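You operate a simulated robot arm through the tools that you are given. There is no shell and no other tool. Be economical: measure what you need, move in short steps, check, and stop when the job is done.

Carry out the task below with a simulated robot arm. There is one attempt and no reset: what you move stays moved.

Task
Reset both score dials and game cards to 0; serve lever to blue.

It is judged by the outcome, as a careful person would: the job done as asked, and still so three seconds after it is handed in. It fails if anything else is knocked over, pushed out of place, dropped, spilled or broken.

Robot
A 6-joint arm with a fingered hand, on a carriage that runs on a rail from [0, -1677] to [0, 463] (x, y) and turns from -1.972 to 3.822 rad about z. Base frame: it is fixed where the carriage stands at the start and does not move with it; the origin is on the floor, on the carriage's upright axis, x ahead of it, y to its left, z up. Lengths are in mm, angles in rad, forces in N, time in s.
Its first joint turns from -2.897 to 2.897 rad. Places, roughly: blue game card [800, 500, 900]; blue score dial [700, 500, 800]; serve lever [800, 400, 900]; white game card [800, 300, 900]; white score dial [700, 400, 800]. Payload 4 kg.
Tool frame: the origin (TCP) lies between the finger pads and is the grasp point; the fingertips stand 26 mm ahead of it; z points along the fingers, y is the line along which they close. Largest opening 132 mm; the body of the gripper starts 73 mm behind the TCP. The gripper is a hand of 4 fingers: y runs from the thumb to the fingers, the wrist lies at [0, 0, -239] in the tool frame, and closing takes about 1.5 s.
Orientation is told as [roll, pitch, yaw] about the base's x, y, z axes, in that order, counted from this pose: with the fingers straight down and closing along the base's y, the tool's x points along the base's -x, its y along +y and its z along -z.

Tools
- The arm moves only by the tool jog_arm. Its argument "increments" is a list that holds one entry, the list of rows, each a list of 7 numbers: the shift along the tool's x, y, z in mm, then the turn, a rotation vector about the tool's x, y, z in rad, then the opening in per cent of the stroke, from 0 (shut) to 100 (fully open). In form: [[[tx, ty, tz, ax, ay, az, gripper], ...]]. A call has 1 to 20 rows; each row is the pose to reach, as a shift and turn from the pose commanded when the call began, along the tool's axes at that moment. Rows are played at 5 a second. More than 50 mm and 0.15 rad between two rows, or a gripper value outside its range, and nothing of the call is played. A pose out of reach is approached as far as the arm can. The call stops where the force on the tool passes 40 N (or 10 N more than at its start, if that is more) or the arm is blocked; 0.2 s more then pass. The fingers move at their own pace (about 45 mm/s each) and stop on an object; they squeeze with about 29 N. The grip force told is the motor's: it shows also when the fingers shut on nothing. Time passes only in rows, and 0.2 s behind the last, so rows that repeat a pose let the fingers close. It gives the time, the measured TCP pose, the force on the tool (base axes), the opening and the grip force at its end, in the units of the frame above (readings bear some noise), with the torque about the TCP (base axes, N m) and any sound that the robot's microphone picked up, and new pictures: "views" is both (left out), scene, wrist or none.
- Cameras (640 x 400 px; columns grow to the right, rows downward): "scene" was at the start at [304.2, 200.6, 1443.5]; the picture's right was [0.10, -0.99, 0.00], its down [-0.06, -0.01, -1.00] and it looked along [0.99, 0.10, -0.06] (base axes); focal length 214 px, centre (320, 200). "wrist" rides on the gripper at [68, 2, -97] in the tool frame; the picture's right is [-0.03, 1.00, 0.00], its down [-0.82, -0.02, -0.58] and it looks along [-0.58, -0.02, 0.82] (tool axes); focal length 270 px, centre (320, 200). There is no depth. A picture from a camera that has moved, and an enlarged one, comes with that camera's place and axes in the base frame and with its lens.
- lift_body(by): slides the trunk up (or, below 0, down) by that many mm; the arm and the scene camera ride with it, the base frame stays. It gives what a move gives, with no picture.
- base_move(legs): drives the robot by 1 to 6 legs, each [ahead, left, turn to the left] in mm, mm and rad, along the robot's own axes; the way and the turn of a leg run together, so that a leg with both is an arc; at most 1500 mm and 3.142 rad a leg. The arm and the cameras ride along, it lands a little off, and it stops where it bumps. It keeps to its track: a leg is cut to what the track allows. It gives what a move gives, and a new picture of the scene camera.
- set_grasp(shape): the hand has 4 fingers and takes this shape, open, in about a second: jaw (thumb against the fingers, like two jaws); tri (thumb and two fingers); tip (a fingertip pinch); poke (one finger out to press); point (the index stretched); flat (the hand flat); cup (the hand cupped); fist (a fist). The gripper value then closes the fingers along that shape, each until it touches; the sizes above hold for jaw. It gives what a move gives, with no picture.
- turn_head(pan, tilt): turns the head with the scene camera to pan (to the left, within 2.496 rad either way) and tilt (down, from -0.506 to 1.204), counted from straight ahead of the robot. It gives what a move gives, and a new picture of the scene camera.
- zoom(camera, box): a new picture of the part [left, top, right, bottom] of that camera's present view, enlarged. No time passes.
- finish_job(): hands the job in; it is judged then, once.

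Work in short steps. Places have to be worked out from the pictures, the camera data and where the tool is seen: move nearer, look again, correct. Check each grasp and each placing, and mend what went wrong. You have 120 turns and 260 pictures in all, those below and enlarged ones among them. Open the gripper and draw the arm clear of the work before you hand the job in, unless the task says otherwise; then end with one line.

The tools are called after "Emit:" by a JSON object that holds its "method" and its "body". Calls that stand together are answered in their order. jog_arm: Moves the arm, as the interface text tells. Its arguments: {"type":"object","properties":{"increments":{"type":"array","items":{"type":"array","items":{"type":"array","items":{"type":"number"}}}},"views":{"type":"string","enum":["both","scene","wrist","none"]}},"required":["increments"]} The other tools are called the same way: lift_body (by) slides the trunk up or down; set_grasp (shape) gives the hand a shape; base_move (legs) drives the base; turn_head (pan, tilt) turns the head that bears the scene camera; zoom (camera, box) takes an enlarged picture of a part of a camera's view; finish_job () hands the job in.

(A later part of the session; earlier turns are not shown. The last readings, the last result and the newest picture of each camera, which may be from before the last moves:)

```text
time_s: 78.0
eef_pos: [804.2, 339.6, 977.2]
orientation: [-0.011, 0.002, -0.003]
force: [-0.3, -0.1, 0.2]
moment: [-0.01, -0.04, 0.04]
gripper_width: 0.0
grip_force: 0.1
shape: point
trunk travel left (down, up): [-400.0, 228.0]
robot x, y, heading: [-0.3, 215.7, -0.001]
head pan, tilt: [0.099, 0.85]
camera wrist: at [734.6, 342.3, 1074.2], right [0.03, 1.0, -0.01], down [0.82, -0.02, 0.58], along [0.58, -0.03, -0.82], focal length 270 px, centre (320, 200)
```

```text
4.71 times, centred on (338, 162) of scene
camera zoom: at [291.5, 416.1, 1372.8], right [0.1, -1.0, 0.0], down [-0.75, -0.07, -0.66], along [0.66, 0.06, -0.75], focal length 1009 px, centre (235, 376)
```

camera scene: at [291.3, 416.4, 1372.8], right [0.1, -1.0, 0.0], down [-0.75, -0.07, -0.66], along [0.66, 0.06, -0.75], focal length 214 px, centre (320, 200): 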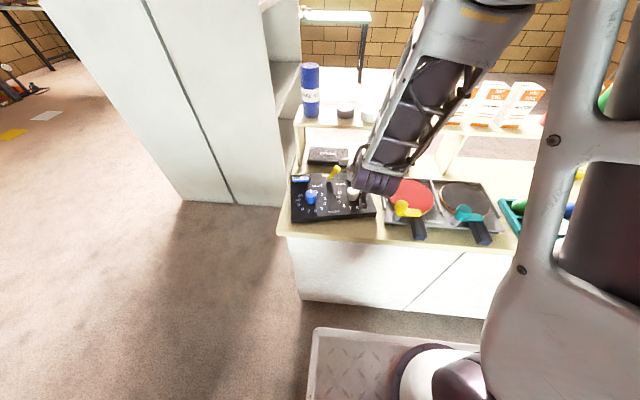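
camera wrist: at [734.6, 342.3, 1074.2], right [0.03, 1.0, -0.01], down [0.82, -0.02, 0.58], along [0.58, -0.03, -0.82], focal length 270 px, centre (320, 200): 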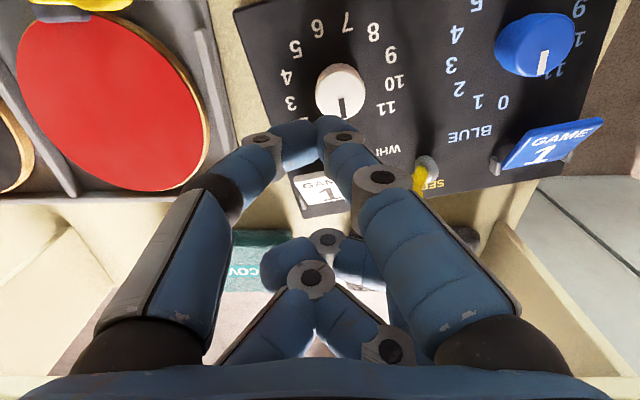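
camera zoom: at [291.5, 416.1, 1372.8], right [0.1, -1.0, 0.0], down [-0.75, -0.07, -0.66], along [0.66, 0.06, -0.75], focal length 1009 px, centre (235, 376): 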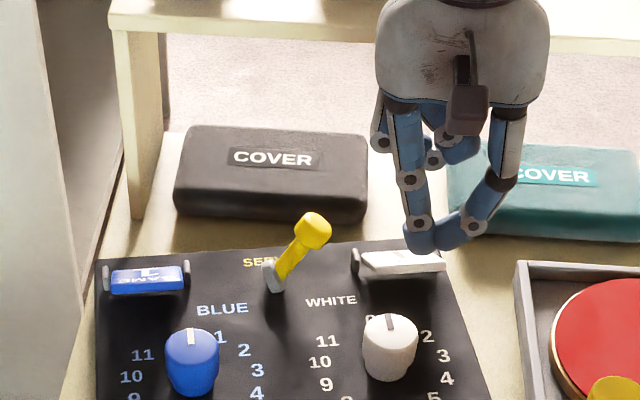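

"point" is ideal: only the front pair stays down, the rear pair is curled high. I position these fingertips between dial and card.

Emit:
{"method": "jog_arm", "body": {"increments": [[[-20, 5, 10, 0, 0, 0, 100], [-41, 10, 20, 0, 0, 0, 100], [-41, 10, 45, 0, 0, 0, 100], [-41, 10, 65, 0, 0, 0, 100], [-41, 10, 78, 0, 0, 0, 100], [-41, 10, 78, 0, 0, 0, 100]]], "views": "wrist"}}

Emit:
{"method": "zoom", "body": {"camera": "wrist", "box": [240, 70, 400, 210]}}

Emit:
{"method": "zoom", "body": {"camera": "scene", "box": [290, 145, 390, 215]}}

```text
time_s: 79.4
eef_pos: [844.5, 348.4, 899.3]
orientation: [-0.012, 0.003, -0.002]
force: [0.3, -0.5, 0.0]
moment: [-0.02, 0.0, 0.02]
gripper_width: 0.0
grip_force: 0.2
shape: point
trunk travel left (down, up): [-400.0, 228.0]
robot x, y, heading: [2.5, 216.5, -0.009]
head pan, tilt: [0.099, 0.85]
camera wrist: at [775.8, 350.6, 995.5], right [0.03, 1.0, -0.01], down [0.82, -0.02, 0.58], along [0.58, -0.03, -0.82], focal length 270 px, centre (320, 200)
```

wrist: 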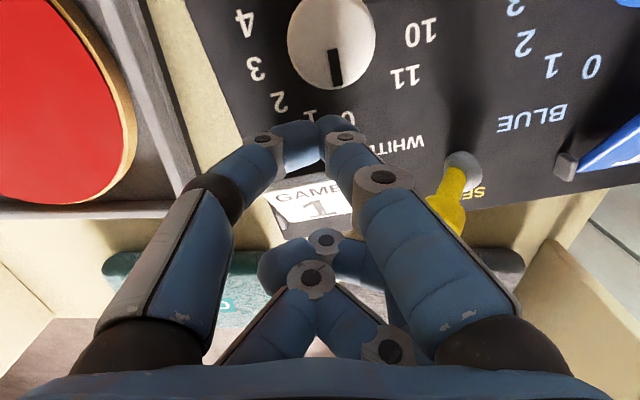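

```text
2.86 times, centred on (320, 140) of wrist
camera zoom: at [775.8, 350.6, 995.5], right [0.03, 1.0, -0.01], down [0.82, -0.02, 0.58], along [0.58, -0.03, -0.82], focal length 772 px, centre (320, 371)
```

zoom: 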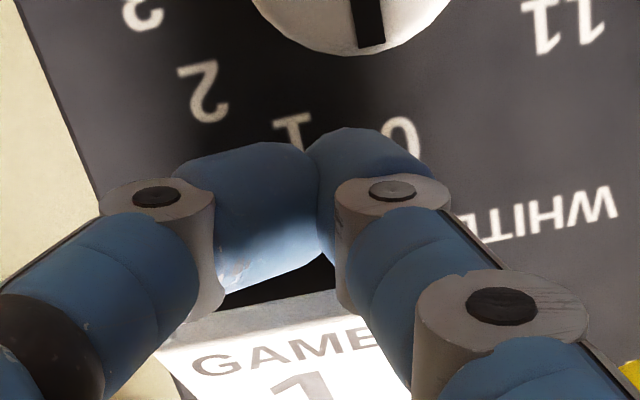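

```text
5.71 times, centred on (340, 180) of scene
camera zoom: at [291.5, 416.1, 1372.9], right [0.1, -1.0, 0.0], down [-0.75, -0.07, -0.66], along [0.66, 0.06, -0.75], focal length 1226 px, centre (206, 314)
```

zoom: 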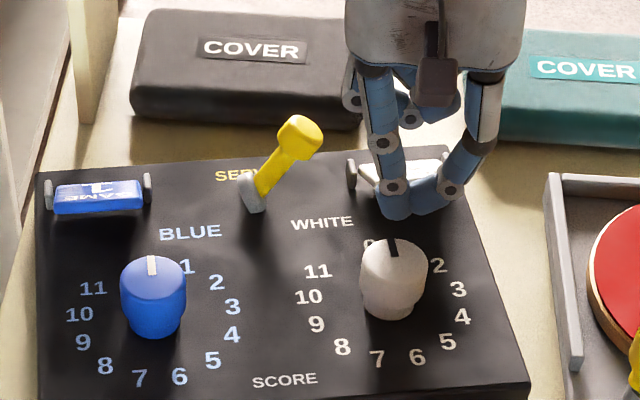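

Well placed. I lower 17 mm, then move forward and up along the arc's first half.

Emit:
{"method": "jog_arm", "body": {"increments": [[[0, 0, 9, 0, 0, 0, 100], [0, 0, 17, 0, 0, 0, 100], [-8, 0, 16, 0, 0, 0, 100], [-12, 0, 11, 0, 0, 0, 100], [-16, 0, 5, 0, 0, 0, 100], [-22, 0, -1, 0, 0, 0, 100], [-30, 0, -6, 0, 0, 0, 100]]], "views": "wrist"}}

Emit:
{"method": "zoom", "body": {"camera": "wrist", "box": [240, 70, 400, 210]}}

Emit:
{"method": "zoom", "body": {"camera": "scene", "box": [290, 145, 390, 215]}}

```text
time_s: 81.0
eef_pos: [874.7, 347.4, 904.5]
orientation: [-0.014, 0.001, -0.005]
force: [-0.6, 0.3, -0.3]
moment: [-0.03, 0.03, 0.01]
gripper_width: 0.4
grip_force: 0.0
shape: point
trunk travel left (down, up): [-400.0, 228.0]
robot x, y, heading: [-1.7, 217.5, -0.002]
head pan, tilt: [0.099, 0.85]
camera wrist: at [805.9, 350.3, 1001.2], right [0.03, 1.0, -0.01], down [0.82, -0.02, 0.58], along [0.58, -0.03, -0.82], focal length 270 px, centre (320, 200)
```

wrist: 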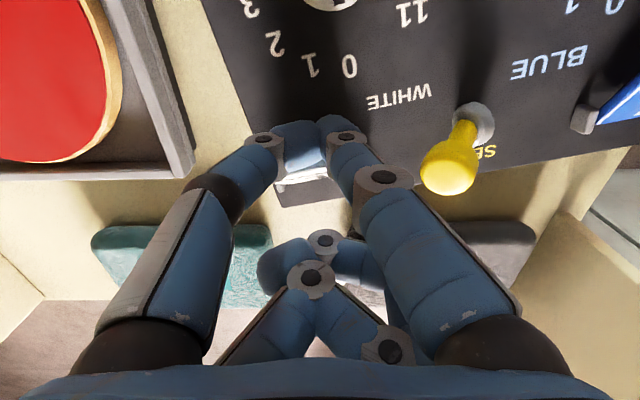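

```text
2.86 times, centred on (320, 140) of wrist
camera zoom: at [805.9, 350.3, 1001.2], right [0.03, 1.0, -0.01], down [0.82, -0.02, 0.58], along [0.58, -0.03, -0.82], focal length 772 px, centre (320, 371)
```

zoom: 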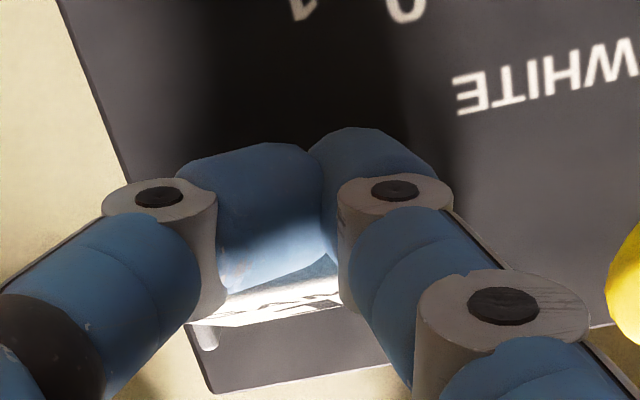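

```text
5.71 times, centred on (340, 180) of scene
camera zoom: at [291.4, 416.0, 1372.8], right [0.1, -1.0, 0.0], down [-0.75, -0.07, -0.66], along [0.66, 0.06, -0.75], focal length 1226 px, centre (206, 314)
```

zoom: 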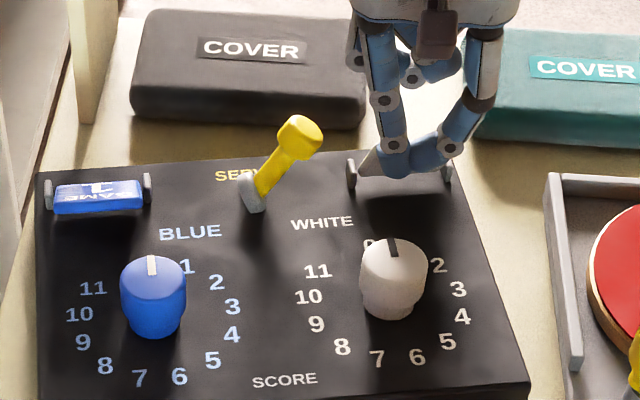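

Force is near zero, the panel has not moved and the card is raised. I continue forward over the top.

Emit:
{"method": "jog_arm", "body": {"increments": [[[-8, 0, -3, 0, 0, 0, 100], [-16, 0, -4, 0, 0, 0, 100], [-24, 0, -3, 0, 0, 0, 100], [-30, 0, 0, 0, 0, 0, 100], [-30, 0, 0, 0, 0, 0, 100]]], "views": "wrist"}}

Emit:
{"method": "zoom", "body": {"camera": "wrist", "box": [240, 70, 400, 210]}}

Emit:
{"method": "zoom", "body": {"camera": "scene", "box": [290, 145, 390, 215]}}

```text
time_s: 82.2
eef_pos: [904.4, 347.3, 904.2]
orientation: [-0.012, 0.003, -0.002]
force: [-0.7, -1.2, -0.8]
moment: [0.0, 0.01, 0.01]
gripper_width: 0.0
grip_force: 0.0
shape: point
trunk travel left (down, up): [-400.0, 228.0]
robot x, y, heading: [1.1, 222.0, -0.004]
head pan, tilt: [0.099, 0.85]
camera wrist: at [835.6, 350.6, 1001.7], right [0.03, 1.0, -0.01], down [0.82, -0.02, 0.58], along [0.58, -0.03, -0.82], focal length 270 px, centre (320, 200)
```

wrist: 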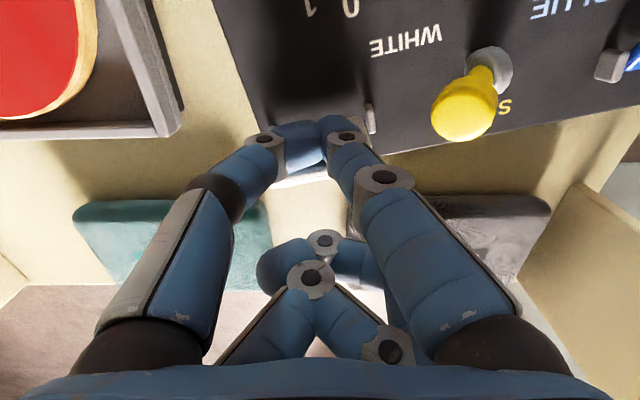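

```text
2.86 times, centred on (320, 140) of wrist
camera zoom: at [835.6, 350.6, 1001.7], right [0.03, 1.0, -0.01], down [0.82, -0.02, 0.58], along [0.58, -0.03, -0.82], focal length 772 px, centre (320, 371)
```

zoom: 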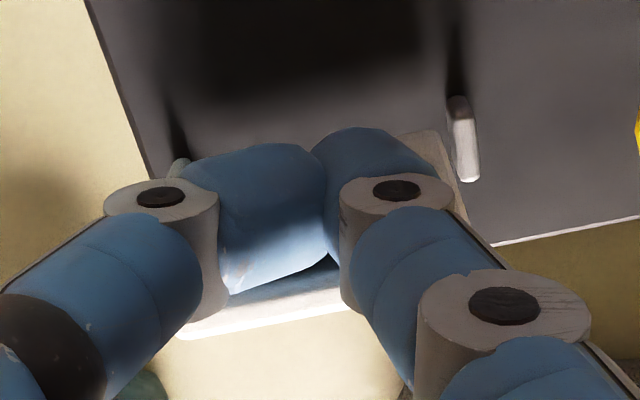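

```text
5.71 times, centred on (340, 180) of scene
camera zoom: at [291.5, 416.1, 1372.8], right [0.1, -1.0, 0.0], down [-0.75, -0.07, -0.66], along [0.66, 0.06, -0.75], focal length 1226 px, centre (206, 314)
```

zoom: 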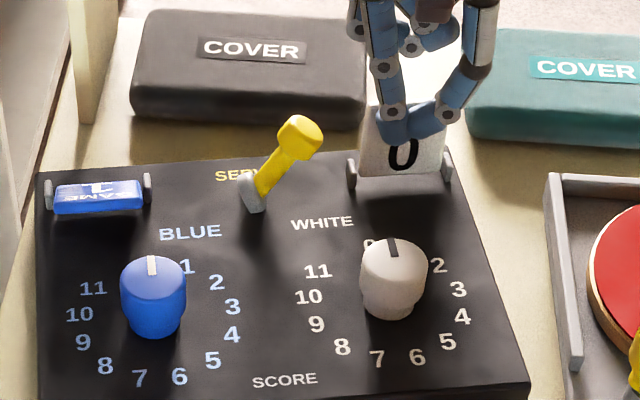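

The card now shows "0" past vertical. I push a bit further, then back off upward and check.

Emit:
{"method": "jog_arm", "body": {"increments": [[[-8, 0, 2, 0, 0, 0, 100], [-16, 0, 5, 0, 0, 0, 100], [-24, 0, 9, 0, 0, 0, 100], [-24, 0, 9, 0, 0, 0, 100], [-14, 0, -10, 0, 0, 0, 100], [0, 0, -50, 0, 0, 0, 100], [30, 0, -80, 0, 0, 0, 100], [70, 0, -90, 0, 0, 0, 100]]], "views": "wrist"}}

Emit:
{"method": "zoom", "body": {"camera": "scene", "box": [290, 145, 390, 215]}}

```text
time_s: 83.1
eef_pos: [924.4, 348.3, 897.5]
orientation: [-0.013, 0.008, -0.003]
force: [-29.9, -4.1, 13.8]
moment: [0.38, -3.45, -0.17]
gripper_width: 0.1
grip_force: 0.0
shape: point
trunk travel left (down, up): [-400.0, 228.0]
robot x, y, heading: [-1.3, 215.8, -0.001]
head pan, tilt: [0.099, 0.85]
stopped in row 4: the force on the tool passed its limit at 45 N (the readings are from after the stop); the commanded pose is now the measured one
camera wrist: at [855.8, 350.7, 995.1], right [0.03, 1.0, -0.01], down [0.82, -0.01, 0.57], along [0.57, -0.03, -0.82], focal length 270 px, centre (320, 200)
```

wrist: 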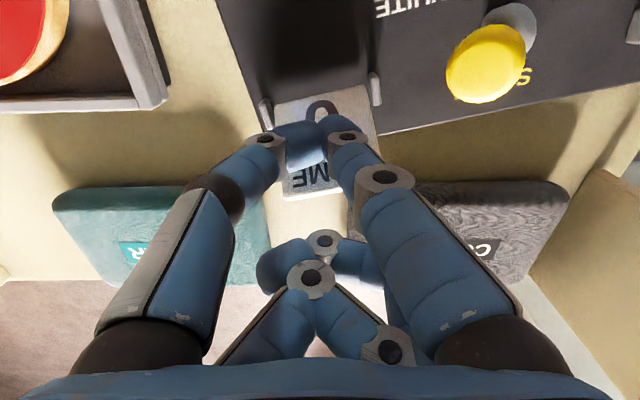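

```text
5.71 times, centred on (340, 180) of scene
camera zoom: at [289.7, 415.8, 1373.4], right [0.1, -1.0, 0.0], down [-0.75, -0.07, -0.66], along [0.66, 0.06, -0.75], focal length 1226 px, centre (206, 314)
```

zoom: 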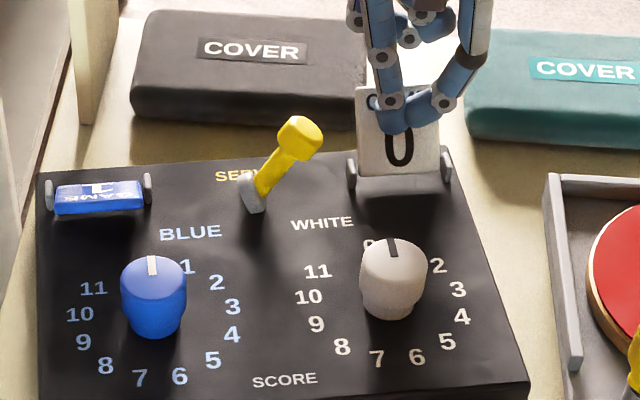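

The card is over (shows 0). The hand's body bumped something behind (likely the shelf edge), so I back off in −x first, then up.

Emit:
{"method": "jog_arm", "body": {"increments": [[[8, 0, -4, 0, 0, 0, 100], [20, 0, -10, 0, 0, 0, 100], [40, 0, -35, 0, 0, 0, 100], [70, 0, -65, 0, 0, 0, 100], [100, 0, -85, 0, 0, 0, 100], [110, 0, -90, 0, 0, 0, 100]]], "views": "both"}}

Emit:
{"method": "zoom", "body": {"camera": "scene", "box": [278, 140, 398, 225]}}

```text
time_s: 84.5
eef_pos: [817.5, 349.3, 986.2]
orientation: [-0.014, 0.008, -0.002]
force: [0.0, 0.9, 0.2]
moment: [-0.01, -0.03, 0.01]
gripper_width: 0.1
grip_force: 0.0
shape: point
trunk travel left (down, up): [-400.0, 228.0]
robot x, y, heading: [-1.5, 218.6, 0.002]
head pan, tilt: [0.099, 0.85]
camera scene: at [291.6, 416.1, 1372.8], right [0.1, -1.0, 0.0], down [-0.75, -0.07, -0.66], along [0.66, 0.06, -0.75], focal length 214 px, centre (320, 200)
camera wrist: at [748.2, 352.7, 1084.1], right [0.03, 1.0, -0.01], down [0.82, -0.01, 0.57], along [0.57, -0.03, -0.82], focal length 270 px, centre (320, 200)
```

scene: 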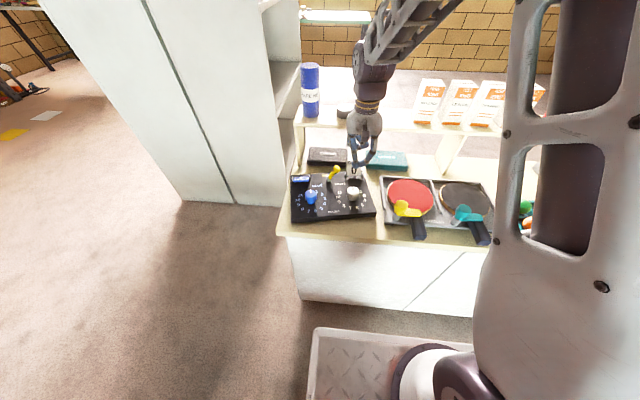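
wrist: 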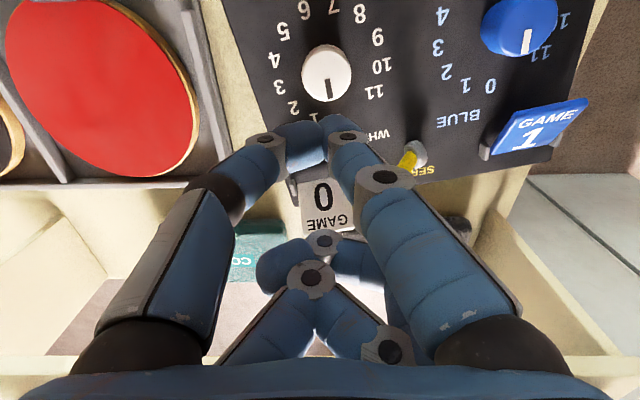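

```text
4.71 times, centred on (338, 182) of scene
camera zoom: at [291.6, 416.1, 1372.8], right [0.1, -1.0, 0.0], down [-0.75, -0.07, -0.66], along [0.66, 0.06, -0.75], focal length 1009 px, centre (235, 282)
```

zoom: 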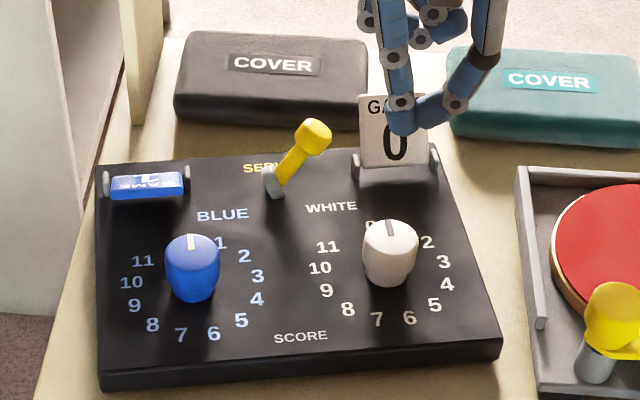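

White card now shows 0 and everything else looks intact. I move over to view the blue card.

Emit:
{"method": "jog_arm", "body": {"increments": [[[6, 30, -20, 0, 0, 0, 100], [12, 62, -20, 0, 0, 0, 100], [18, 96, -20, 0, 0, 0, 100], [24, 130, -10, 0, 0, 0, 100], [30, 164, 0, 0, 0, 0, 100], [36, 190, 0, 0, 0, 0, 100], [36, 190, 0, 0, 0, 0, 100]]], "views": "wrist"}}

Emit:
{"method": "zoom", "body": {"camera": "wrist", "box": [220, 70, 420, 230]}}

Emit:
{"method": "zoom", "body": {"camera": "scene", "box": [278, 140, 398, 225]}}

```text
time_s: 86.1
eef_pos: [782.1, 539.4, 984.2]
orientation: [-0.014, 0.008, -0.002]
force: [-0.6, 0.0, -0.1]
moment: [-0.01, 0.0, -0.06]
gripper_width: 0.0
grip_force: 0.0
shape: point
trunk travel left (down, up): [-400.0, 228.0]
robot x, y, heading: [3.1, 219.2, -0.0]
head pan, tilt: [0.099, 0.85]
camera wrist: at [712.5, 542.6, 1081.6], right [0.03, 1.0, -0.01], down [0.82, -0.01, 0.57], along [0.57, -0.03, -0.82], focal length 270 px, centre (320, 200)
```

wrist: 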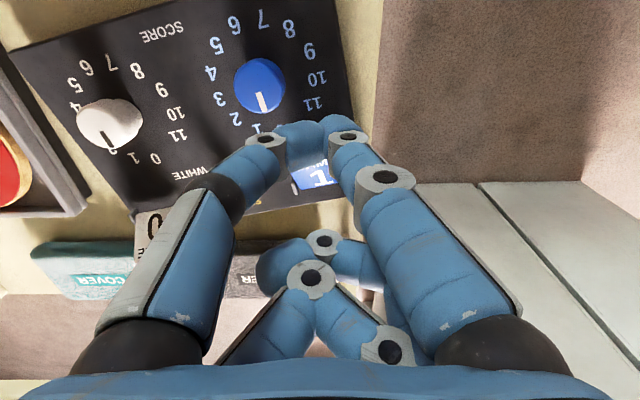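

```text
2.50 times, centred on (320, 150) of wrist
camera zoom: at [712.5, 542.6, 1081.6], right [0.03, 1.0, -0.01], down [0.82, -0.01, 0.57], along [0.57, -0.03, -0.82], focal length 676 px, centre (320, 325)
```

zoom: 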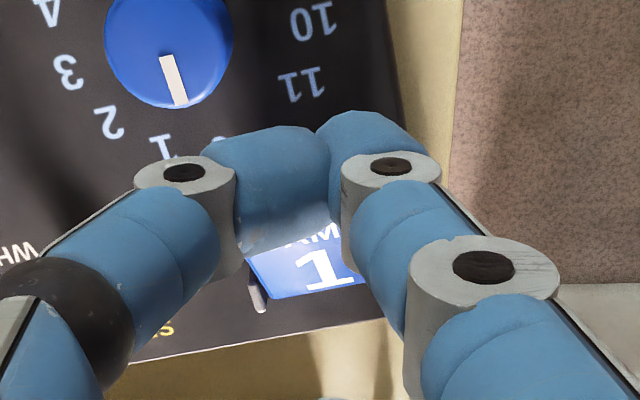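

```text
4.71 times, centred on (338, 182) of scene
camera zoom: at [291.4, 416.1, 1372.8], right [0.1, -1.0, 0.0], down [-0.75, -0.07, -0.66], along [0.66, 0.06, -0.75], focal length 1009 px, centre (235, 282)
```

zoom: 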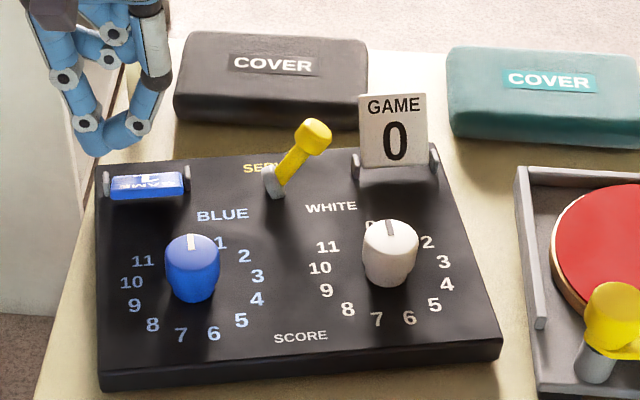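

Blue hinge centre ≈(858,536), near edge ≈(815,529). I place the fingertips in front of it, the same relative pose as for white.

Emit:
{"method": "jog_arm", "body": {"increments": [[[-16, -3, 15, 0, 0, 0, 100], [-31, -5, 30, 0, 0, 0, 100], [-31, -5, 55, 0, 0, 0, 100], [-31, -5, 75, 0, 0, 0, 100], [-31, -5, 85, 0, 0, 0, 100], [-31, -5, 85, 0, 0, 0, 100]]], "views": "none"}}

Emit:
{"method": "zoom", "body": {"camera": "wrist", "box": [240, 70, 400, 210]}}

Emit:
{"method": "zoom", "body": {"camera": "scene", "box": [278, 140, 398, 225]}}

```text
time_s: 87.5
eef_pos: [812.5, 533.5, 899.0]
orientation: [-0.014, 0.006, -0.002]
force: [-1.1, 0.0, -0.3]
moment: [-0.02, -0.02, -0.01]
gripper_width: 0.0
grip_force: 0.1
shape: point
trunk travel left (down, up): [-400.0, 228.0]
robot x, y, heading: [-2.9, 212.8, 0.0]
head pan, tilt: [0.099, 0.85]
```

```text
2.86 times, centred on (320, 140) of wrist
camera zoom: at [743.0, 536.3, 995.8], right [0.03, 1.0, -0.01], down [0.82, -0.01, 0.57], along [0.57, -0.03, -0.82], focal length 772 px, centre (320, 371)
```

zoom: 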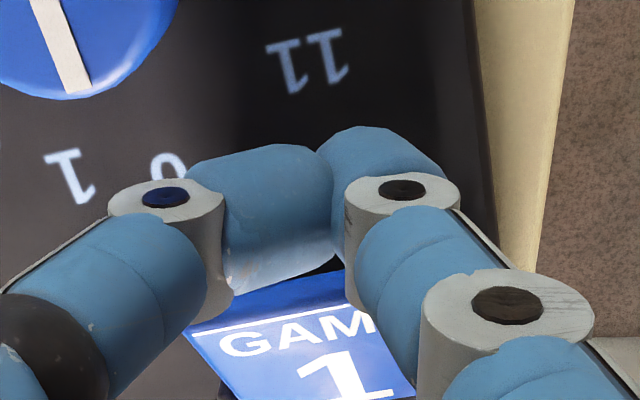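

```text
4.71 times, centred on (338, 182) of scene
camera zoom: at [291.4, 416.1, 1372.8], right [0.1, -1.0, 0.0], down [-0.75, -0.07, -0.66], along [0.66, 0.06, -0.75], focal length 1009 px, centre (235, 282)
```

zoom: 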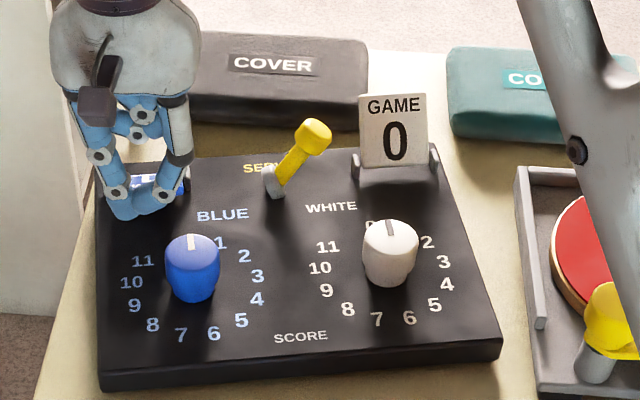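

Good match. I back off 4 mm, lower 17 mm, and run the same up-and-forward arc.

Emit:
{"method": "jog_arm", "body": {"increments": [[[4, 0, 0, 0, 0, 0, 100], [4, 0, 9, 0, 0, 0, 100], [4, 0, 17, 0, 0, 0, 100], [-6, 1, 16, 0, 0, 0, 100], [-11, 2, 11, 0, 0, 0, 100], [-16, 2, 5, 0, 0, 0, 100], [-22, 3, -1, 0, 0, 0, 100], [-30, 4, -6, 0, 0, 0, 100]]], "views": "none"}}

Emit:
{"method": "zoom", "body": {"camera": "wrist", "box": [240, 70, 400, 210]}}

Emit:
{"method": "zoom", "body": {"camera": "scene", "box": [278, 140, 398, 225]}}

```text
time_s: 89.3
eef_pos: [842.2, 536.4, 906.1]
orientation: [-0.013, 0.006, -0.002]
force: [-0.2, 0.1, -0.2]
moment: [0.03, 0.0, -0.04]
gripper_width: 0.0
grip_force: 0.0
shape: point
trunk travel left (down, up): [-400.0, 228.0]
robot x, y, heading: [-1.7, 218.2, -0.007]
head pan, tilt: [0.099, 0.85]
```

```text
2.86 times, centred on (320, 140) of wrist
camera zoom: at [773.2, 539.6, 1002.2], right [0.03, 1.0, -0.01], down [0.82, -0.01, 0.57], along [0.57, -0.03, -0.82], focal length 772 px, centre (320, 371)
```

zoom: 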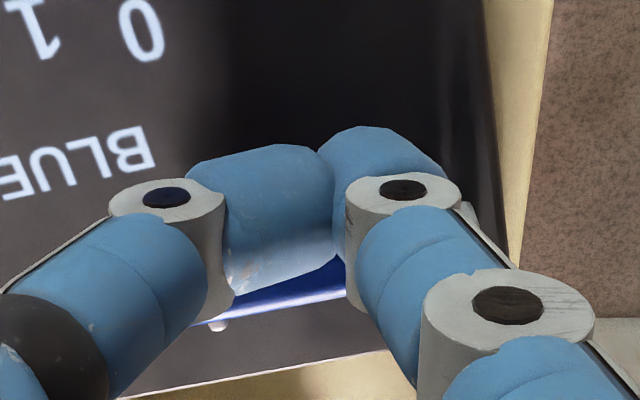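

```text
4.71 times, centred on (338, 182) of scene
camera zoom: at [291.4, 416.1, 1372.8], right [0.1, -1.0, 0.0], down [-0.75, -0.07, -0.66], along [0.66, 0.06, -0.75], focal length 1009 px, centre (235, 282)
```

zoom: 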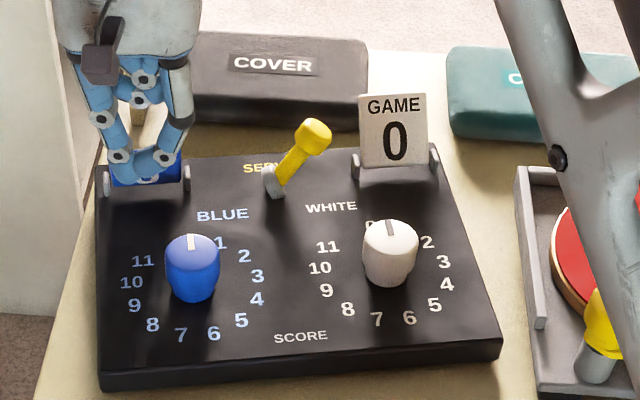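

The blue card rises without moving the panel. I continue over the top, then retreat.

Emit:
{"method": "jog_arm", "body": {"increments": [[[-8, 1, -3, 0, 0, 0, 100], [-16, 2, -4, 0, 0, 0, 100], [-24, 3, -3, 0, 0, 0, 100], [-32, 4, 0, 0, 0, 0, 100], [-40, 4, 3, 0, 0, 0, 100], [-44, 4, 5, 0, 0, 0, 100], [-30, 3, -5, 0, 0, 0, 100], [0, 0, -40, 0, 0, 0, 100], [40, 0, -60, 0, 0, 0, 100]]], "views": "none"}}

Emit:
{"method": "zoom", "body": {"camera": "scene", "box": [278, 140, 398, 225]}}

```text
time_s: 91.3
eef_pos: [804.2, 538.0, 964.0]
orientation: [-0.014, 0.007, -0.001]
force: [1.1, 0.1, -1.5]
moment: [0.03, 0.02, 0.06]
gripper_width: 0.1
grip_force: 0.0
shape: point
trunk travel left (down, up): [-400.0, 228.0]
robot x, y, heading: [-1.5, 221.3, 0.002]
head pan, tilt: [0.099, 0.85]
```

```text
4.71 times, centred on (338, 182) of scene
camera zoom: at [292.1, 416.1, 1372.7], right [0.1, -1.0, 0.0], down [-0.75, -0.07, -0.66], along [0.66, 0.06, -0.75], focal length 1009 px, centre (235, 282)
```

zoom: 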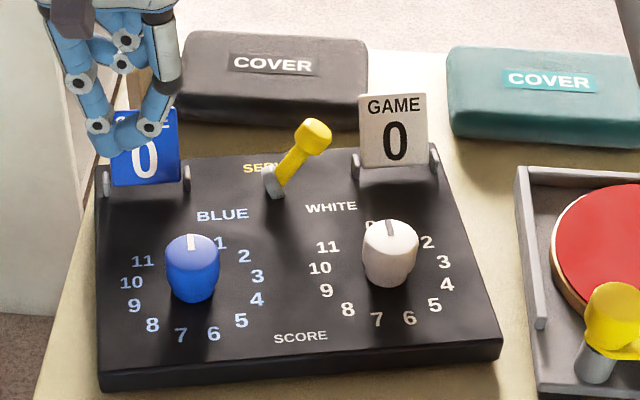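

Both cards show 0. For the lever, the straight left finger of this shape is good for pushing in +y. I move above the spot on the white side of the lever tip (≈(870,410,878)).

Emit:
{"method": "jog_arm", "body": {"increments": [[[0, -20, -30, 0, 0, 0, 100], [-20, -60, -40, 0, 0, 0, 100], [-40, -100, -40, 0, 0, 0, 100], [-60, -130, -40, 0, 0, 0, 100], [-82, -155, -40, 0, 0, 0, 100], [-82, -155, -10, 0, 0, 0, 100], [-82, -155, 20, 0, 0, 0, 100], [-82, -155, 20, 0, 0, 0, 100]]], "views": "wrist"}}

Emit:
{"method": "zoom", "body": {"camera": "wrist", "box": [240, 40, 440, 200]}}

Emit:
{"method": "zoom", "body": {"camera": "scene", "box": [278, 130, 398, 215]}}

```text
time_s: 93.1
eef_pos: [883.4, 383.2, 946.0]
orientation: [-0.013, 0.008, -0.002]
force: [0.1, -0.4, 0.4]
moment: [-0.01, -0.02, -0.02]
gripper_width: 0.0
grip_force: 0.0
shape: point
trunk travel left (down, up): [-400.0, 228.0]
robot x, y, heading: [0.4, 214.5, -0.001]
head pan, tilt: [0.099, 0.85]
camera wrist: at [815.3, 385.7, 1043.4], right [0.03, 1.0, -0.01], down [0.82, -0.01, 0.57], along [0.57, -0.03, -0.82], focal length 270 px, centre (320, 200)
```

wrist: 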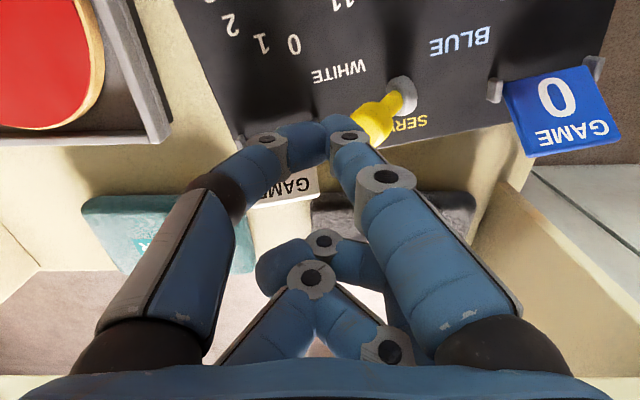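

```text
2.50 times, centred on (340, 120) of wrist
camera zoom: at [815.3, 385.7, 1043.4], right [0.03, 1.0, -0.01], down [0.82, -0.01, 0.57], along [0.57, -0.03, -0.82], focal length 676 px, centre (270, 400)
```

zoom: 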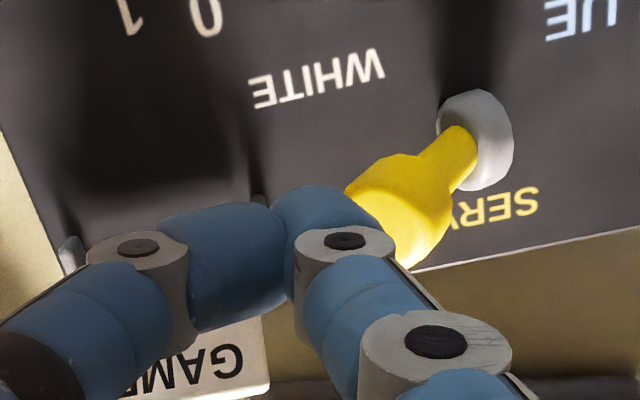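

```text
4.71 times, centred on (338, 172) of scene
camera zoom: at [291.4, 416.1, 1372.9], right [0.1, -1.0, 0.0], down [-0.75, -0.07, -0.66], along [0.66, 0.06, -0.75], focal length 1009 px, centre (235, 329)
```

zoom: 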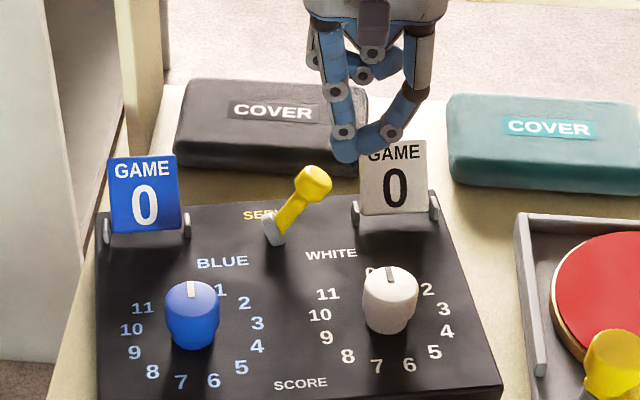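

Lever tip at ≈(874,414,876) with its near side at y≈401. I shift 12 mm right, lower beside it, and check.

Emit:
{"method": "jog_arm", "body": {"increments": [[[0, -12, 0, 0, 0, 0, 100], [0, -13, 15, 0, 0, 0, 100], [0, -13, 30, 0, 0, 0, 100], [0, -13, 45, 0, 0, 0, 100], [0, -13, 45, 0, 0, 0, 100]]], "views": "none"}}

Emit:
{"method": "zoom", "body": {"camera": "wrist", "box": [240, 40, 440, 200]}}

Emit:
{"method": "zoom", "body": {"camera": "scene", "box": [278, 130, 398, 215]}}

```text
time_s: 94.3
eef_pos: [883.4, 369.4, 901.9]
orientation: [-0.013, 0.006, -0.002]
force: [-0.5, -1.2, 0.3]
moment: [0.02, 0.0, 0.01]
gripper_width: 0.0
grip_force: 0.0
shape: point
trunk travel left (down, up): [-400.0, 228.0]
robot x, y, heading: [0.5, 215.7, 0.002]
head pan, tilt: [0.099, 0.85]
```

```text
2.50 times, centred on (340, 120) of wrist
camera zoom: at [814.5, 372.1, 998.8], right [0.03, 1.0, -0.01], down [0.82, -0.01, 0.57], along [0.57, -0.03, -0.82], focal length 676 px, centre (270, 400)
```

zoom: 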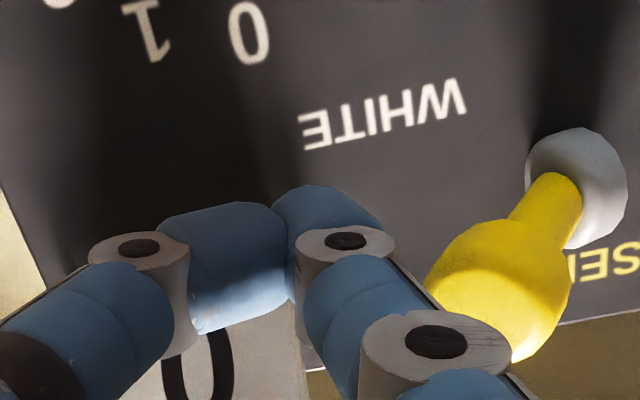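

```text
4.71 times, centred on (338, 172) of scene
camera zoom: at [291.4, 416.1, 1372.9], right [0.1, -1.0, 0.0], down [-0.75, -0.07, -0.66], along [0.66, 0.06, -0.75], focal length 1009 px, centre (235, 329)
```

zoom: 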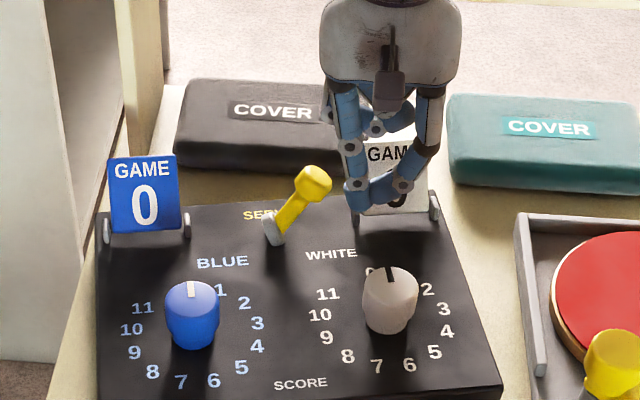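

In position. I push in +y in steps and watch.

Emit:
{"method": "jog_arm", "body": {"increments": [[[0, 8, 0, 0, 0, 0, 100], [0, 16, 0, 0, 0, 0, 100], [0, 24, 0, 0, 0, 0, 100], [0, 32, 0, 0, 0, 0, 100], [0, 40, 0, 0, 0, 0, 100], [0, 46, 0, 0, 0, 0, 100]]], "views": "none"}}

Emit:
{"method": "zoom", "body": {"camera": "scene", "box": [278, 130, 398, 215]}}

```text
time_s: 95.7
eef_pos: [883.5, 415.1, 901.5]
orientation: [-0.015, 0.005, -0.003]
force: [0.9, 0.0, 0.7]
moment: [0.03, 0.01, 0.04]
gripper_width: 0.0
grip_force: 0.2
shape: point
trunk travel left (down, up): [-400.0, 228.0]
robot x, y, heading: [-2.5, 216.1, -0.001]
head pan, tilt: [0.099, 0.85]
```

```text
4.71 times, centred on (338, 172) of scene
camera zoom: at [291.4, 416.1, 1372.8], right [0.1, -1.0, 0.0], down [-0.75, -0.07, -0.66], along [0.66, 0.06, -0.75], focal length 1009 px, centre (235, 329)
```

zoom: 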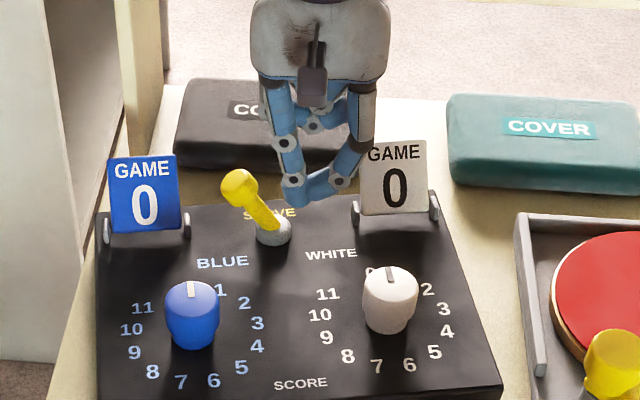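

The lever is now on the blue side. Remaining: the panel sits ≈35 mm forward and 11° turned. I'll restore it by hooking behind the white knob (it sits on the right side, so pulling in −x also turns the panel back). I move the fingers behind the white knob, high first.

Emit:
{"method": "jog_arm", "body": {"increments": [[[0, -5, -20, 0, 0, 0, 100], [5, -10, -50, 0, 0, 0, 100], [25, -30, -60, 0, 0, 0, 100], [42, -56, -60, 0, 0, 0, 100], [42, -56, -40, 0, 0, 0, 100], [42, -56, -15, 0, 0, 0, 100], [42, -56, 5, 0, 0, 0, 100], [42, -56, 5, 0, 0, 0, 100]]], "views": "none"}}

Emit:
{"method": "zoom", "body": {"camera": "wrist", "box": [220, 40, 440, 200]}}

Emit:
{"method": "zoom", "body": {"camera": "scene", "box": [278, 150, 398, 235]}}

```text
time_s: 97.5
eef_pos: [840.5, 359.5, 897.1]
orientation: [-0.013, 0.006, 0.0]
force: [-0.1, 0.1, 0.1]
moment: [0.02, 0.0, -0.02]
gripper_width: 0.2
grip_force: 0.1
shape: point
trunk travel left (down, up): [-400.0, 228.0]
robot x, y, heading: [3.1, 218.8, -0.004]
head pan, tilt: [0.099, 0.85]
```

```text
2.50 times, centred on (330, 120) of wrist
camera zoom: at [772.4, 361.4, 994.7], right [0.03, 1.0, -0.01], down [0.82, -0.01, 0.57], along [0.57, -0.03, -0.82], focal length 676 px, centre (295, 400)
```

zoom: 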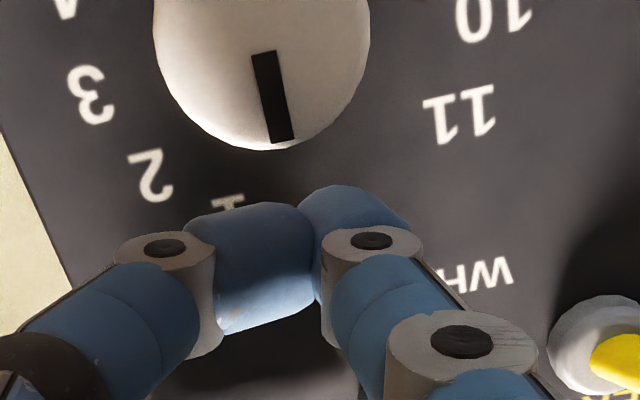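

```text
4.71 times, centred on (338, 192) of scene
camera zoom: at [291.4, 416.1, 1372.9], right [0.1, -1.0, 0.0], down [-0.75, -0.07, -0.66], along [0.66, 0.06, -0.75], focal length 1009 px, centre (235, 235)
```

zoom: 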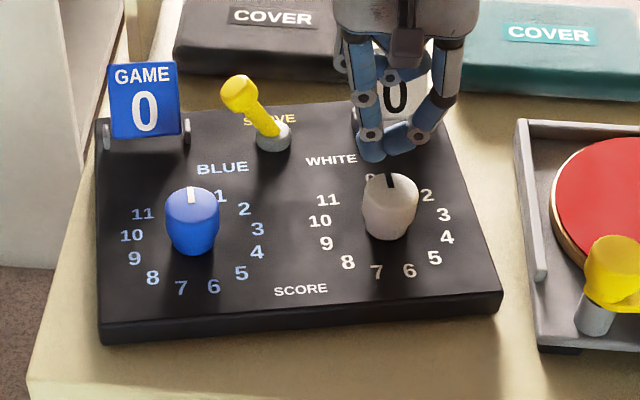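

The pair sits ≈10–15 mm left of the knob's centre line. I shift right, lower behind the knob and pull back gently, part-way.

Emit:
{"method": "jog_arm", "body": {"increments": [[[0, -15, 0, 0, 0, 0, 100], [0, -15, 10, 0, 0, 0, 100], [0, -15, 19, 0, 0, 0, 100], [6, -14, 19, 0, 0, 0, 100], [12, -13, 19, 0, 0, 0, 100], [18, -12, 19, 0, 0, 0, 100], [24, -11, 19, 0, 0, 0, 100], [30, -10, 19, 0, 0, 0, 100]]], "views": "none"}}

Emit:
{"method": "zoom", "body": {"camera": "wrist", "box": [220, 20, 440, 180]}}

Emit:
{"method": "zoom", "body": {"camera": "scene", "box": [278, 150, 398, 235]}}

```text
time_s: 99.3
eef_pos: [812.7, 350.1, 878.0]
orientation: [-0.015, 0.007, -0.002]
force: [8.2, -2.8, 0.9]
moment: [-0.09, -0.2, -0.01]
gripper_width: 0.0
grip_force: 0.2
shape: point
trunk travel left (down, up): [-400.0, 228.0]
robot x, y, heading: [2.2, 218.7, -0.005]
head pan, tilt: [0.099, 0.85]
```

```text
2.50 times, centred on (330, 100) of wrist
camera zoom: at [743.1, 351.8, 975.7], right [0.03, 1.0, -0.01], down [0.82, -0.01, 0.57], along [0.57, -0.03, -0.82], focal length 676 px, centre (295, 450)
```

zoom: 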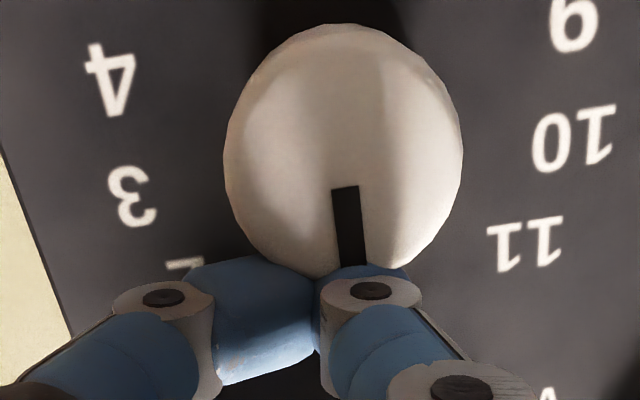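

```text
4.71 times, centred on (338, 192) of scene
camera zoom: at [291.7, 416.0, 1372.8], right [0.1, -1.0, 0.0], down [-0.75, -0.07, -0.66], along [0.66, 0.06, -0.75], focal length 1009 px, centre (235, 235)
```

zoom: 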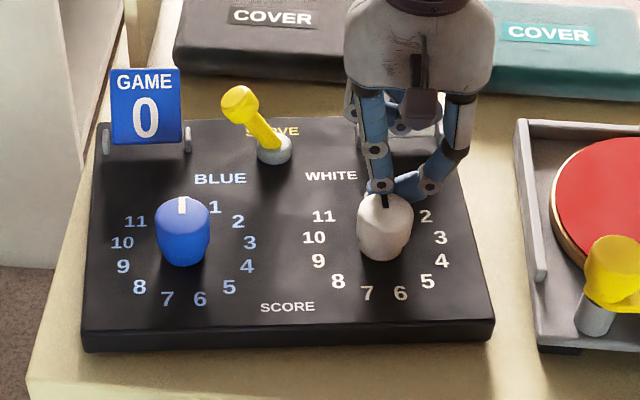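

It works: the panel slides and turns back, with the pointer unchanged. I continue pulling.

Emit:
{"method": "jog_arm", "body": {"increments": [[[6, 2, 0, 0, 0, 0, 100], [12, 4, 0, 0, 0, 0, 100], [18, 6, 0, 0, 0, 0, 100], [24, 8, 0, 0, 0, 0, 100], [24, 8, 0, 0, 0, 0, 100]]], "views": "none"}}

Emit:
{"method": "zoom", "body": {"camera": "wrist", "box": [220, 20, 440, 180]}}

Emit:
{"method": "zoom", "body": {"camera": "scene", "box": [278, 150, 398, 235]}}

```text
time_s: 100.5
eef_pos: [786.5, 357.2, 878.5]
orientation: [-0.014, 0.009, -0.004]
force: [5.5, -3.0, 1.6]
moment: [-0.05, -0.14, 0.04]
gripper_width: 0.0
grip_force: 0.0
shape: point
trunk travel left (down, up): [-400.0, 228.0]
robot x, y, heading: [1.6, 218.0, 0.002]
head pan, tilt: [0.099, 0.85]
```

```text
2.50 times, centred on (330, 100) of wrist
camera zoom: at [719.1, 359.7, 975.5], right [0.03, 1.0, -0.01], down [0.82, -0.01, 0.57], along [0.57, -0.03, -0.82], focal length 676 px, centre (295, 450)
```

zoom: 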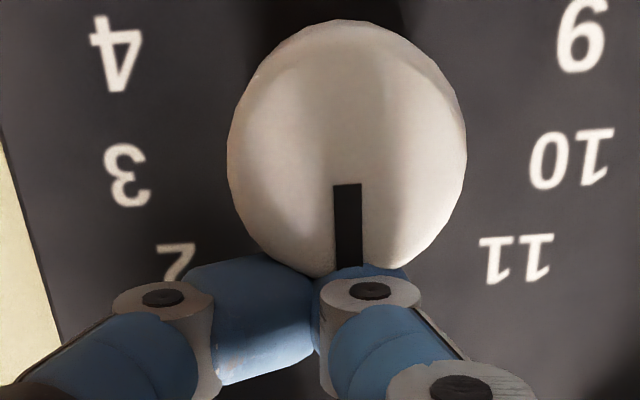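

```text
4.71 times, centred on (338, 192) of scene
camera zoom: at [291.6, 416.0, 1372.8], right [0.1, -1.0, 0.0], down [-0.75, -0.07, -0.66], along [0.66, 0.06, -0.75], focal length 1009 px, centre (235, 235)
```

zoom: 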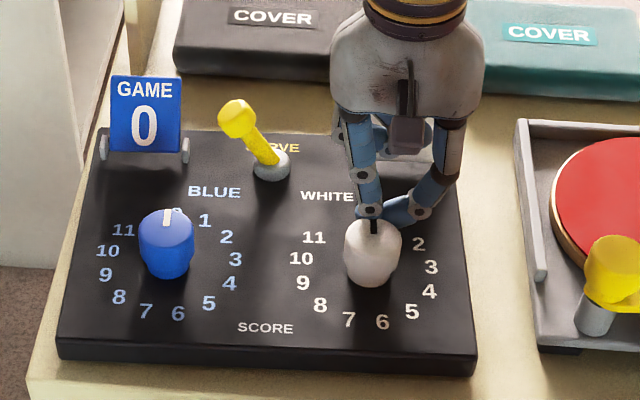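

Almost exactly back; a last 5 mm takes out the remaining small turn, then I lift off.

Emit:
{"method": "jog_arm", "body": {"increments": [[[3, -1, 0, 0, 0, 0, 100], [6, -2, 0, 0, 0, 0, 100], [6, -2, 0, 0, 0, 0, 100], [-2, -2, 0, 0, 0, 0, 100], [-4, -2, -20, 0, 0, 0, 100], [-4, -2, -60, 0, 0, 0, 100], [0, -30, -100, 0, 0, 0, 100], [20, -75, -110, 0, 0, 0, 100], [50, -110, -120, 0, 0, 0, 100]]], "views": "wrist"}}

Emit:
{"method": "zoom", "body": {"camera": "scene", "box": [278, 150, 398, 235]}}

Emit:
{"method": "zoom", "body": {"camera": "wrist", "box": [340, 100, 540, 240]}}

```text
refused: row 8 steps farther than a row can; nothing moved
```

```text
4.71 times, centred on (338, 192) of scene
camera zoom: at [291.6, 416.0, 1372.8], right [0.1, -1.0, 0.0], down [-0.75, -0.07, -0.66], along [0.66, 0.06, -0.75], focal length 1009 px, centre (235, 235)
```

zoom: 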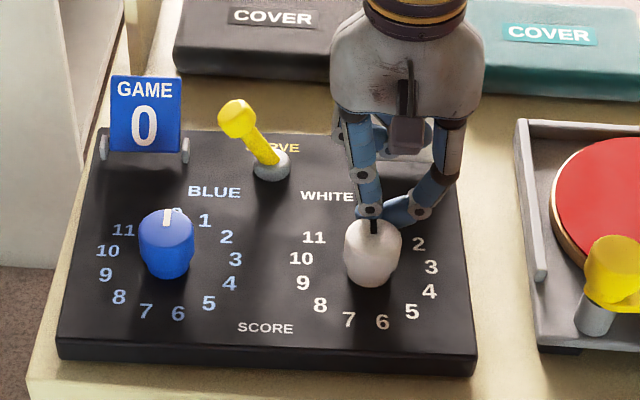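

```text
2.86 times, centred on (440, 170) of wrist
camera zoom: at [719.1, 359.7, 975.5], right [0.03, 1.0, -0.01], down [0.82, -0.01, 0.57], along [0.57, -0.03, -0.82], focal length 772 px, centre (-23, 286)
```

zoom: 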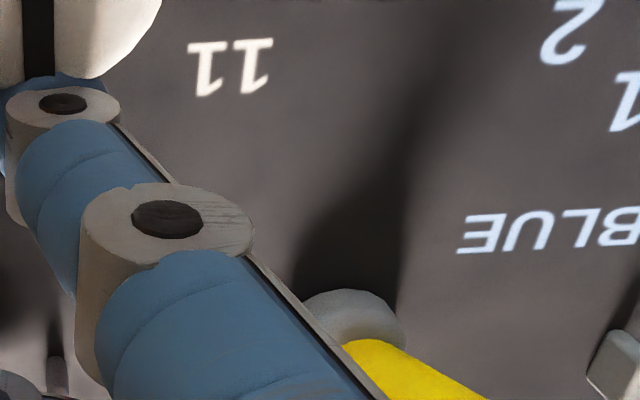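

The call was refused for a too-long step; I repeat it with shorter ones.

Emit:
{"method": "jog_arm", "body": {"increments": [[[3, -1, 0, 0, 0, 0, 100], [6, -2, 0, 0, 0, 0, 100], [6, -2, 0, 0, 0, 0, 100], [-2, -2, 0, 0, 0, 0, 100], [-4, -2, -20, 0, 0, 0, 100], [-4, -2, -60, 0, 0, 0, 100], [0, -20, -95, 0, 0, 0, 100], [10, -55, -115, 0, 0, 0, 100], [30, -95, -120, 0, 0, 0, 100]]], "views": "wrist"}}

Emit:
{"method": "zoom", "body": {"camera": "scene", "box": [278, 150, 398, 235]}}

Emit:
{"method": "zoom", "body": {"camera": "wrist", "box": [340, 60, 580, 220]}}

```text
time_s: 102.5
eef_pos: [758.6, 264.4, 1000.2]
orientation: [-0.016, 0.007, -0.001]
force: [0.2, -0.1, -0.8]
moment: [-0.05, 0.07, 0.01]
gripper_width: 0.0
grip_force: 0.1
shape: point
trunk travel left (down, up): [-400.0, 228.0]
robot x, y, heading: [2.4, 215.1, 0.0]
head pan, tilt: [0.099, 0.85]
camera wrist: at [689.4, 267.1, 1097.8], right [0.03, 1.0, -0.01], down [0.82, -0.01, 0.57], along [0.57, -0.03, -0.82], focal length 270 px, centre (320, 200)
```

wrist: 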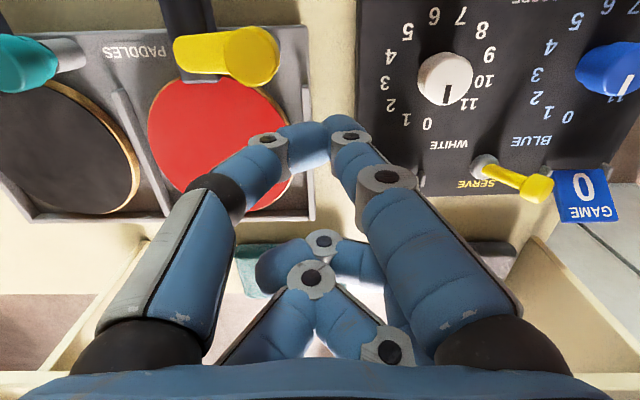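

```text
4.71 times, centred on (338, 192) of scene
camera zoom: at [291.7, 416.4, 1372.7], right [0.1, -1.0, 0.0], down [-0.75, -0.07, -0.66], along [0.66, 0.06, -0.75], focal length 1009 px, centre (235, 235)
```

zoom: 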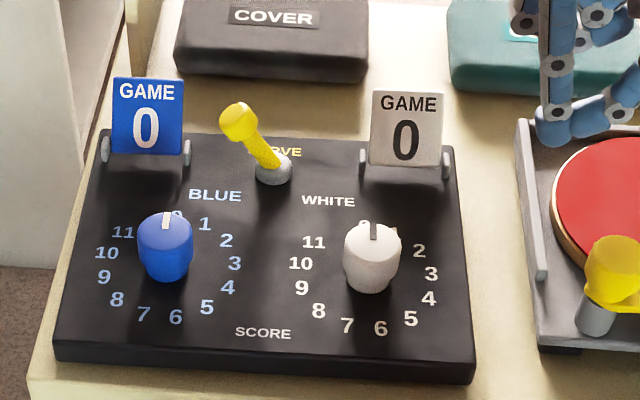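

```text
2.50 times, centred on (460, 140) of wrist
camera zoom: at [689.4, 267.1, 1097.8], right [0.03, 1.0, -0.01], down [0.82, -0.01, 0.57], along [0.57, -0.03, -0.82], focal length 676 px, centre (-30, 350)
```

zoom: 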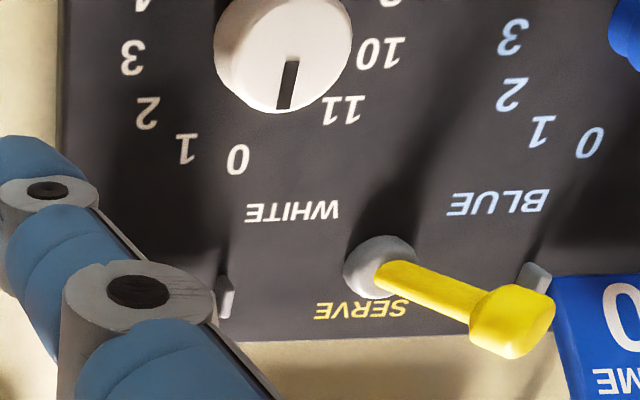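

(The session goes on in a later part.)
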